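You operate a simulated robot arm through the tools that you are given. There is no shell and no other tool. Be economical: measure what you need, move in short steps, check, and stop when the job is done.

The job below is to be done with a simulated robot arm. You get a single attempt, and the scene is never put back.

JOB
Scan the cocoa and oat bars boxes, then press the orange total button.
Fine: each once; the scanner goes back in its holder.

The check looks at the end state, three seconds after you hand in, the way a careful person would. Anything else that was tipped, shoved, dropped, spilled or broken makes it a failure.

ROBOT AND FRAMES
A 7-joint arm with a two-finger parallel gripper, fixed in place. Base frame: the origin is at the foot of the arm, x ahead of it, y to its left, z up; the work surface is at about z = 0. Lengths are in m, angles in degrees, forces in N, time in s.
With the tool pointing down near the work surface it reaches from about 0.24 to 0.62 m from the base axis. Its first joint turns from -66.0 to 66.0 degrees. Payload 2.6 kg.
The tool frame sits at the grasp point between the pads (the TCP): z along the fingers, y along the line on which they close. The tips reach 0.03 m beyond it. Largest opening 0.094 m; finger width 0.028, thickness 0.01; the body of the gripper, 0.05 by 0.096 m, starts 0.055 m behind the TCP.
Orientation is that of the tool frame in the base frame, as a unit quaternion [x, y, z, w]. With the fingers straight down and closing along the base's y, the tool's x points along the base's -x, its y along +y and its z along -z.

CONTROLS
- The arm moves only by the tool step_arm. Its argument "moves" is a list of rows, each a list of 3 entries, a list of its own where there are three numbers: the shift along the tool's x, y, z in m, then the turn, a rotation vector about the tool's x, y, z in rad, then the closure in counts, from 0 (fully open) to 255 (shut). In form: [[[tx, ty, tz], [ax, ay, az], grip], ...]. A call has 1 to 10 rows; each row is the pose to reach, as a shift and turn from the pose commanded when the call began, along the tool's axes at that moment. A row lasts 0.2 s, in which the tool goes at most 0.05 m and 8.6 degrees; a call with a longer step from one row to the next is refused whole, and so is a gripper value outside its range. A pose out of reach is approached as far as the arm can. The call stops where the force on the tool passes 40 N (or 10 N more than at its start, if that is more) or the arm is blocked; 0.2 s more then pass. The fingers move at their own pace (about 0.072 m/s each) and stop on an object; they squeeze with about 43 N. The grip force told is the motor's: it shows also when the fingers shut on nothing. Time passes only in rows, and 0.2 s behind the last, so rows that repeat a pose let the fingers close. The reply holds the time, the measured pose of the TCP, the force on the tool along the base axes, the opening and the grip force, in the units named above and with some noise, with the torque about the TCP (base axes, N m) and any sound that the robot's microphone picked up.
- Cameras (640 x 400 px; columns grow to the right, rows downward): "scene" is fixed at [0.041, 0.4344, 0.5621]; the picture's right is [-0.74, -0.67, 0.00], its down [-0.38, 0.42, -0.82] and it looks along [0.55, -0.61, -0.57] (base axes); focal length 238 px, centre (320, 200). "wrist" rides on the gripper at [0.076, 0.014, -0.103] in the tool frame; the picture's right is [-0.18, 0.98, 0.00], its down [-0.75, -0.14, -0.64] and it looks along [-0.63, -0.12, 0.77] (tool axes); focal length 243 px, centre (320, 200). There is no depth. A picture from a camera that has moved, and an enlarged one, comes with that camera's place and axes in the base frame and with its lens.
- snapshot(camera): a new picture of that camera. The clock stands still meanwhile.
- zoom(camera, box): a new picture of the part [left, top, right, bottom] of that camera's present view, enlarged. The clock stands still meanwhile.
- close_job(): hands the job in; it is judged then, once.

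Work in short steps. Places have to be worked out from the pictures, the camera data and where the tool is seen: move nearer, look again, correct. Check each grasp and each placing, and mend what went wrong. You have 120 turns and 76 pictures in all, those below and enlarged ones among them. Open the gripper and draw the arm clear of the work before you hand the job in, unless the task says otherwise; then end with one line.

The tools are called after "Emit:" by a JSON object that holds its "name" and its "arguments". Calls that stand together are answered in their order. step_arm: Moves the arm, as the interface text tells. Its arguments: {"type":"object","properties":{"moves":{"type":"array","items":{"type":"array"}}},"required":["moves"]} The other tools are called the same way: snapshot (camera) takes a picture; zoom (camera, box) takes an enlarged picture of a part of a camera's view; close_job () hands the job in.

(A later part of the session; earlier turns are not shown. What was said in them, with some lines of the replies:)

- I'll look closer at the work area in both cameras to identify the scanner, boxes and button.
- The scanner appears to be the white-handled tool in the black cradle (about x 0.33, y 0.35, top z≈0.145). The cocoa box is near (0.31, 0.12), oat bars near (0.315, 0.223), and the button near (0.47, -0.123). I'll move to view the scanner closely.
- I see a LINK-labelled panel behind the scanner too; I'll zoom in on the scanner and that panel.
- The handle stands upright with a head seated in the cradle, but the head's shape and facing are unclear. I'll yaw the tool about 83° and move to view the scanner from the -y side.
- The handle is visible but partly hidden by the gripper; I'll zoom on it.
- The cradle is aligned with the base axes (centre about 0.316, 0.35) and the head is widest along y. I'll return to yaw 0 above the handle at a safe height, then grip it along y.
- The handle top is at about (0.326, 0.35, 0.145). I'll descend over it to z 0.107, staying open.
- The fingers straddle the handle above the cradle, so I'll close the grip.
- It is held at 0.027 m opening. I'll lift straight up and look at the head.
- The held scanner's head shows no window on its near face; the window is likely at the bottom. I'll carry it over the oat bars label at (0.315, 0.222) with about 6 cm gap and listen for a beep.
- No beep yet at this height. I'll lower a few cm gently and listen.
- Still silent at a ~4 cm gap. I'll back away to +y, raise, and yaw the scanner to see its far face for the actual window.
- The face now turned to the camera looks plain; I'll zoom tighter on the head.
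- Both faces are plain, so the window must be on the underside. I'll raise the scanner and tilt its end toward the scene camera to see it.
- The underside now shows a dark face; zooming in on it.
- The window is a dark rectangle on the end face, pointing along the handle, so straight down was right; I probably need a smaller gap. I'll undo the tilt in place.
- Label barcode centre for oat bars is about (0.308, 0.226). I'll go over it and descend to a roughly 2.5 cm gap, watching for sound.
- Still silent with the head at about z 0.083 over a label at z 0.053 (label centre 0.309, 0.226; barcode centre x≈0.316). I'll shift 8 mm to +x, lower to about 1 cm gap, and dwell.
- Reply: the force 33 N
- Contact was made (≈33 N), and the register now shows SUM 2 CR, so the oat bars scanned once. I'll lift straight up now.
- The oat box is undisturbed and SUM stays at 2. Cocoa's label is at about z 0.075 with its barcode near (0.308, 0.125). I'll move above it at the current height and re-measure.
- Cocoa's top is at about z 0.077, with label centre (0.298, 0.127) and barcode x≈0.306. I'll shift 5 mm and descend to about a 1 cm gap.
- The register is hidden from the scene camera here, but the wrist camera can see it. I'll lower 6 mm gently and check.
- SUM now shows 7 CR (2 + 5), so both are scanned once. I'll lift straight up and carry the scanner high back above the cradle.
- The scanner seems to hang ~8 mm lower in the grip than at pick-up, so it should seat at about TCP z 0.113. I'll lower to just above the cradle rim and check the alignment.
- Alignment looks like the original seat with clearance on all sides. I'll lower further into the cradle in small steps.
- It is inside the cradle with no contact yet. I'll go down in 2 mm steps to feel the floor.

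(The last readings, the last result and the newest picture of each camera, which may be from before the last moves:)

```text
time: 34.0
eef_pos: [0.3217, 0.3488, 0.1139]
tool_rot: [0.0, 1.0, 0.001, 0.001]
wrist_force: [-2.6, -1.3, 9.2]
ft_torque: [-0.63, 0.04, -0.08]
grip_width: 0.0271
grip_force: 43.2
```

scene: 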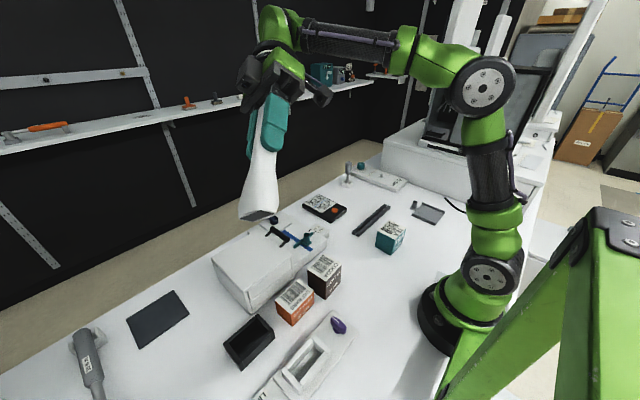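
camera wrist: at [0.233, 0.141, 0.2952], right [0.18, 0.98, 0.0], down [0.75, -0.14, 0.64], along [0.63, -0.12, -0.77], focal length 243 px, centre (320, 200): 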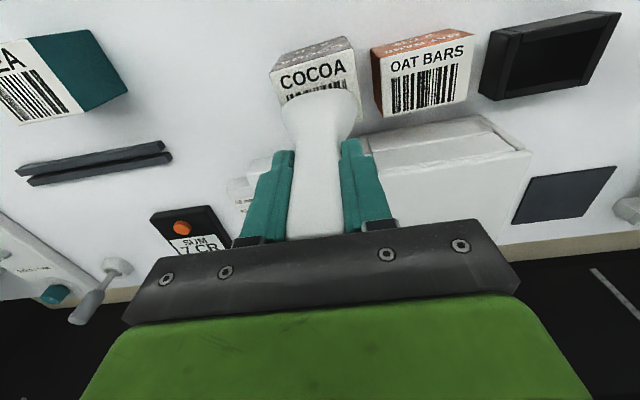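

The floor was felt at z 0.114 (9 N), as expected. I'll open the fingers and then check that the scanner stands.

Emit:
{"name": "step_arm", "arguments": {"moves": [[[0, 0, 0], [0, 0, 0], 160], [[0, 0, 0], [0, 0, 0], 120], [[0, 0, 0], [0, 0, 0], 60], [[0, 0, 0], [0, 0, 0], 0], [[0, 0, 0], [0, 0, 0], 0]]}}

Emit:
{"name": "step_arm", "arguments": {"moves": [[[0, 0, -0.03], [0, 0, 0], 0], [[0, 0, -0.07], [0, 0, 0], 0], [[0, 0, -0.11], [0, 0, 0], 0], [[0, 0, -0.15], [0, 0, 0], 0]]}}

Emit:
{"name": "snapshot", "arguments": {"camera": "wrist"}}

Emit:
{"name": "snapshot", "arguments": {"camera": "scene"}}

```text
time: 35.2
eef_pos: [0.3204, 0.3485, 0.114]
tool_rot: [0.0, 1.0, -0.001, 0.001]
wrist_force: [0.4, 0.4, 0.6]
ft_torque: [0.01, 0.0, -0.01]
grip_width: 0.0939
grip_force: 0.0
```

```text
time: 36.2
eef_pos: [0.3199, 0.3501, 0.2643]
tool_rot: [-0.001, 1.0, 0.0, 0.0]
wrist_force: [-0.3, -1.0, 0.5]
ft_torque: [-0.02, 0.02, 0.01]
grip_width: 0.094
grip_force: 0.0
```

```text
33 pictures are left
camera wrist: at [0.245, 0.364, 0.3662], right [0.18, 0.98, 0.0], down [0.75, -0.14, 0.64], along [0.63, -0.12, -0.77], focal length 243 px, centre (320, 200)
```

wrist: 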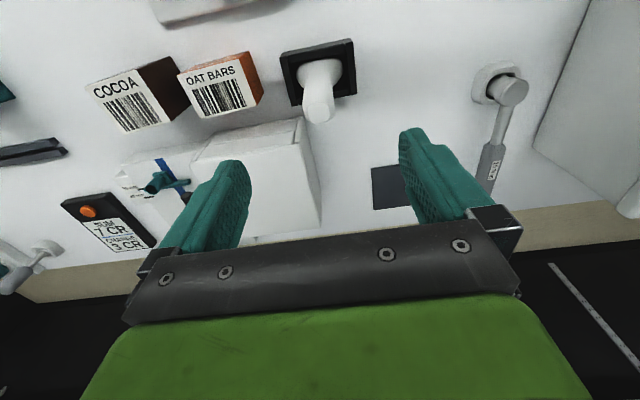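

```text
32 pictures are left
```

scene: 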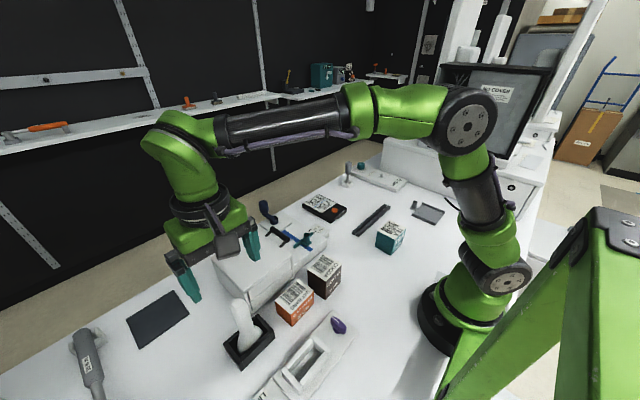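

The scanner is seated upright in its cradle, with SUM 7 and CHANGE 3. Next I'll close the fingers and travel high to above the orange button.

Emit:
{"name": "step_arm", "arguments": {"moves": [[[0, -0.03, -0.03], [0, 0, 0], 255], [[-0.01, -0.075, -0.04], [0, 0, 0], 255], [[-0.03, -0.12, -0.04], [0, 0, 0], 255], [[-0.05, -0.165, -0.04], [0, 0, 0], 255], [[-0.07, -0.21, -0.04], [0, 0, 0], 255], [[-0.09, -0.255, -0.04], [0, 0, 0], 255], [[-0.11, -0.3, -0.04], [0, 0, 0], 255], [[-0.12, -0.345, -0.04], [0, 0, 0], 255], [[-0.13, -0.39, -0.04], [0, 0, 0], 255], [[-0.135, -0.435, -0.04], [0, 0, 0], 255]]}}

Emit:
{"name": "snapshot", "arguments": {"camera": "wrist"}}

Emit:
{"name": "snapshot", "arguments": {"camera": "scene"}}

```text
time: 38.4
eef_pos: [0.4556, -0.0869, 0.304]
tool_rot: [0.0, 1.0, 0.0, 0.001]
wrist_force: [-0.3, 0.3, 0.2]
ft_torque: [0.03, -0.01, 0.02]
grip_width: 0.0001
grip_force: 33.3
```

```text
31 pictures are left
camera wrist: at [0.3794, -0.0716, 0.4067], right [0.18, 0.98, 0.0], down [0.75, -0.14, 0.64], along [0.63, -0.12, -0.77], focal length 243 px, centre (320, 200)
```

wrist: 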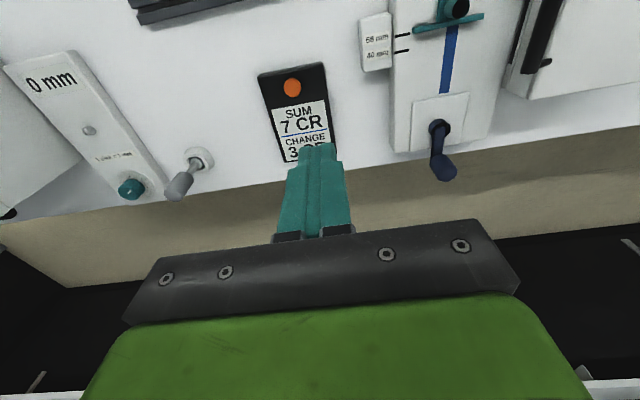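

```text
30 pictures are left
```

scene: 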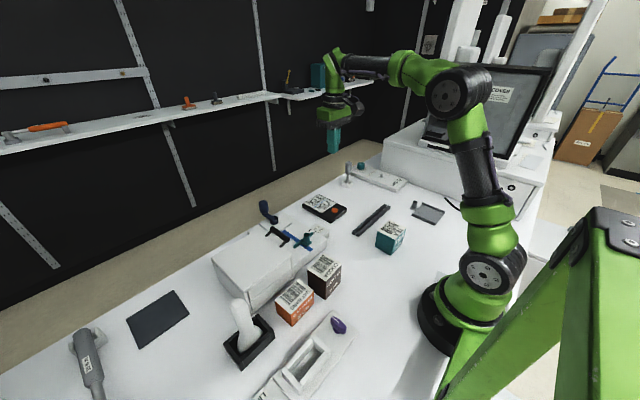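

The button is at about (0.471, -0.13). I'll move above it with tips around z 0.09 and re-measure.

Emit:
{"name": "step_arm", "arguments": {"moves": [[[-0.01, -0.03, 0.03], [0, 0, 0], 255], [[-0.0145, -0.042, 0.07], [0, 0, 0], 255], [[-0.0145, -0.042, 0.11], [0, 0, 0], 255], [[-0.0145, -0.042, 0.15], [0, 0, 0], 255], [[-0.0145, -0.042, 0.18], [0, 0, 0], 255], [[-0.0145, -0.042, 0.18], [0, 0, 0], 255]]}}

Emit:
{"name": "zoom", "arguments": {"camera": "wrist", "box": [220, 0, 420, 200]}}

Emit:
{"name": "zoom", "arguments": {"camera": "scene", "box": [290, 160, 390, 230]}}

```text
time: 39.8
eef_pos: [0.4702, -0.1277, 0.1251]
tool_rot: [0.0, 1.0, 0.001, -0.001]
wrist_force: [-1.1, -0.2, -0.4]
ft_torque: [0.0, 0.01, -0.03]
grip_width: 0.0002
grip_force: 32.6
```

```text
2.00 times, centred on (320, 100) of wrist
camera zoom: at [0.3939, -0.1133, 0.2268], right [0.18, 0.98, 0.0], down [0.75, -0.14, 0.64], along [0.63, -0.12, -0.77], focal length 485 px, centre (320, 400)
```

zoom: 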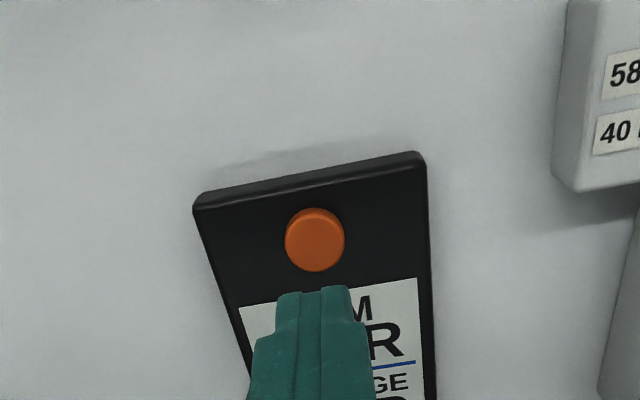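

```text
5.71 times, centred on (340, 195) of scene
camera zoom: at [0.041, 0.4344, 0.5621], right [-0.74, -0.67, 0.0], down [-0.38, 0.42, -0.82], along [0.55, -0.61, -0.57], focal length 1360 px, centre (206, 229)
```

zoom: 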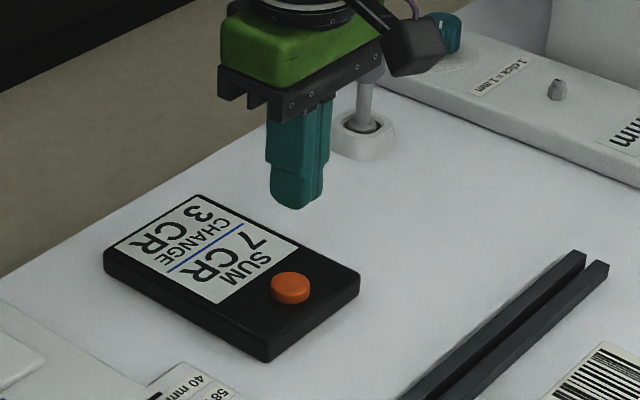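

The fingertips are aligned within a few mm of the button. I'll descend to just above it, then press in small steps.

Emit:
{"name": "step_arm", "arguments": {"moves": [[[-0.001, -0.001, 0.03], [0, 0, 0], 255], [[-0.001, -0.001, 0.055], [0, 0, 0], 255], [[-0.001, -0.001, 0.06], [0, 0, 0], 255], [[-0.001, -0.001, 0.063], [0, 0, 0], 255], [[-0.001, -0.001, 0.066], [0, 0, 0], 255], [[-0.001, -0.001, 0.068], [0, 0, 0], 255]]}}

Emit:
{"name": "zoom", "arguments": {"camera": "scene", "box": [290, 160, 390, 230]}}

```text
time: 41.2
eef_pos: [0.472, -0.13, 0.0557]
tool_rot: [0.0, 1.0, 0.0, 0.0]
wrist_force: [1.1, 0.7, 1.2]
ft_torque: [-0.04, 0.01, -0.02]
grip_width: 0.0
grip_force: 32.9
```

```text
5.71 times, centred on (340, 195) of scene
camera zoom: at [0.041, 0.4344, 0.5621], right [-0.74, -0.67, 0.0], down [-0.38, 0.42, -0.82], along [0.55, -0.61, -0.57], focal length 1360 px, centre (206, 229)
```

zoom: 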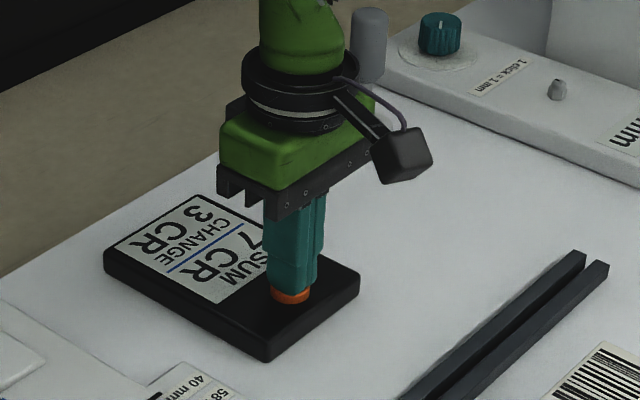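

The tips are right on the button but not yet loaded. I'll press a few mm further in 1.5 mm steps.

Emit:
{"name": "step_arm", "arguments": {"moves": [[[0, 0, 0.0015], [0, 0, 0], 255], [[0, 0, 0.003], [0, 0, 0], 255], [[0, 0, 0.0045], [0, 0, 0], 255], [[0, 0, 0.0055], [0, 0, 0], 255]]}}

Emit:
{"name": "zoom", "arguments": {"camera": "scene", "box": [290, 160, 390, 230]}}

```text
time: 42.2
eef_pos: [0.4718, -0.1294, 0.0518]
tool_rot: [0.0, 1.0, 0.001, 0.002]
wrist_force: [-4.8, 1.0, 11.5]
ft_torque: [0.0, 0.16, -0.02]
grip_width: 0.0
grip_force: 33.1
```

```text
5.71 times, centred on (340, 195) of scene
camera zoom: at [0.0409, 0.4344, 0.5621], right [-0.74, -0.67, 0.0], down [-0.38, 0.42, -0.82], along [0.55, -0.61, -0.57], focal length 1360 px, centre (206, 229)
```

zoom: 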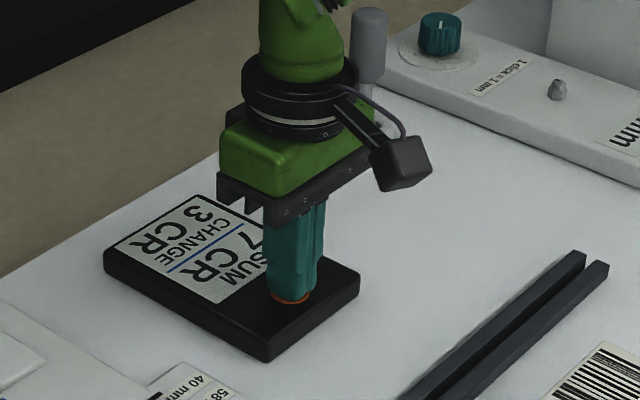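

The button is going down (11.5 N) with no display change yet. I'll push 2–3 mm more to make sure it bottoms out.

Emit:
{"name": "step_arm", "arguments": {"moves": [[[0, 0, 0.001], [0, 0, 0], 255], [[0, 0, 0.002], [0, 0, 0], 255], [[0, 0, 0.003], [0, 0, 0], 255], [[0, 0, 0.003], [0, 0, 0], 255]]}}

Emit:
{"name": "zoom", "arguments": {"camera": "scene", "box": [290, 160, 390, 230]}}

```text
time: 43.0
eef_pos: [0.4712, -0.1287, 0.0508]
tool_rot: [0.002, 1.0, 0.0, 0.001]
wrist_force: [-6.5, 2.0, 13.4]
ft_torque: [0.08, 0.2, -0.03]
grip_width: 0.0
grip_force: 33.3
stopped in row 4: the force on the tool passed its limit at 42 N (the readings are from after the stop); the commanded pose is now the measured one
```

```text
5.71 times, centred on (340, 195) of scene
camera zoom: at [0.0409, 0.4344, 0.5621], right [-0.74, -0.67, 0.0], down [-0.38, 0.42, -0.82], along [0.55, -0.61, -0.57], focal length 1360 px, centre (206, 229)
```

zoom: 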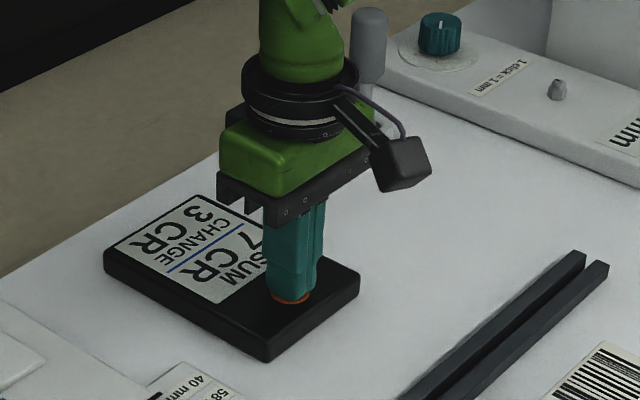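

The button is bottomed out (42 N peak). I'll retract straight up and check the register.

Emit:
{"name": "step_arm", "arguments": {"moves": [[[0, 0, -0.02], [0, 0, 0], 255], [[0, 0, -0.06], [0, 0, 0], 255], [[0, 0, -0.1], [0, 0, 0], 255], [[0.01, 0, -0.14], [0, 0, 0], 255], [[0.03, 0, -0.18], [0, 0, 0], 255], [[0.05, 0.03, -0.2], [0, 0, 0], 120], [[0.06, 0.06, -0.2], [0, 0, 0], 0], [[0.06, 0.06, -0.2], [0, 0, 0], 0]]}}

Emit:
{"name": "snapshot", "arguments": {"camera": "scene"}}

Emit:
{"name": "zoom", "arguments": {"camera": "scene", "box": [290, 160, 390, 230]}}

Emit:
{"name": "zoom", "arguments": {"camera": "scene", "box": [200, 240, 360, 380]}}

```text
time: 44.8
eef_pos: [0.4107, -0.0683, 0.2501]
tool_rot: [0.001, 1.0, -0.001, 0.001]
wrist_force: [-1.0, -0.1, 0.0]
ft_torque: [-0.01, -0.01, -0.02]
grip_width: 0.0939
grip_force: 0.0
```

```text
24 pictures are left
```

scene: 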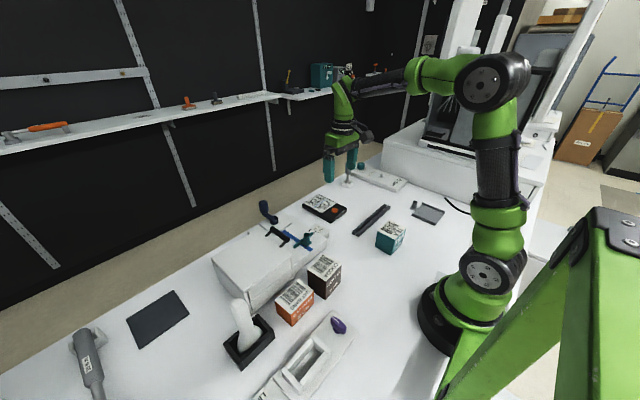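

```text
5.71 times, centred on (340, 195) of scene
camera zoom: at [0.041, 0.4344, 0.5621], right [-0.74, -0.67, 0.0], down [-0.38, 0.42, -0.82], along [0.55, -0.61, -0.57], focal length 1360 px, centre (206, 229)
```

zoom: 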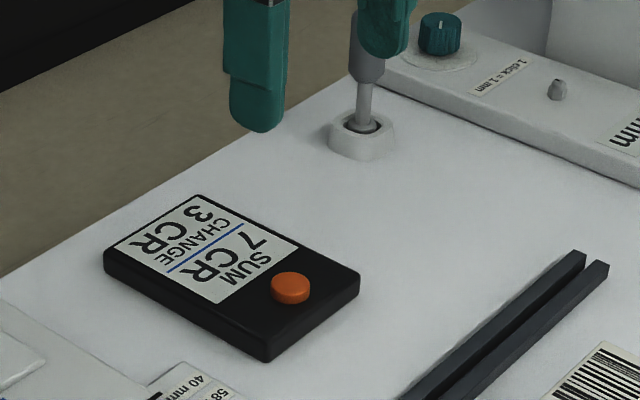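

```text
2.86 times, centred on (280, 310) of scene
camera zoom: at [0.041, 0.4344, 0.5621], right [-0.74, -0.67, 0.0], down [-0.38, 0.42, -0.82], along [0.55, -0.61, -0.57], focal length 680 px, centre (434, -114)
```

zoom: 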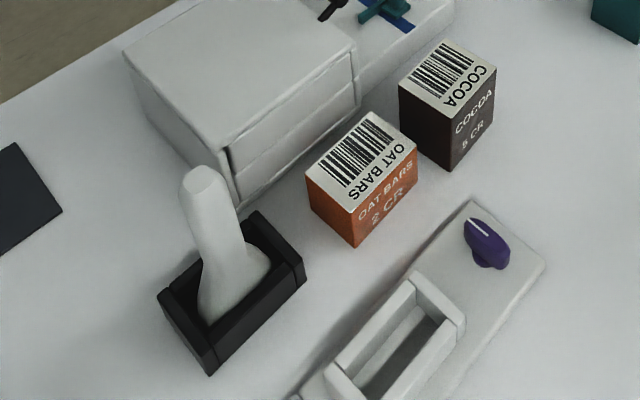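

The button was fully pressed and sprang back, the register shows SUM 7, the scanner is back in its cradle, and nothing else moved. The gripper is open and clear, so I'm handing in.

Emit:
{"name": "close_job", "arguments": {}}

```text
The job is handed in.
```

I scanned the cocoa and oat bars once each (the register shows SUM 7 CR), put the scanner back in its holder and pressed the orange total button fully; the press changed nothing on the display and made no sound.
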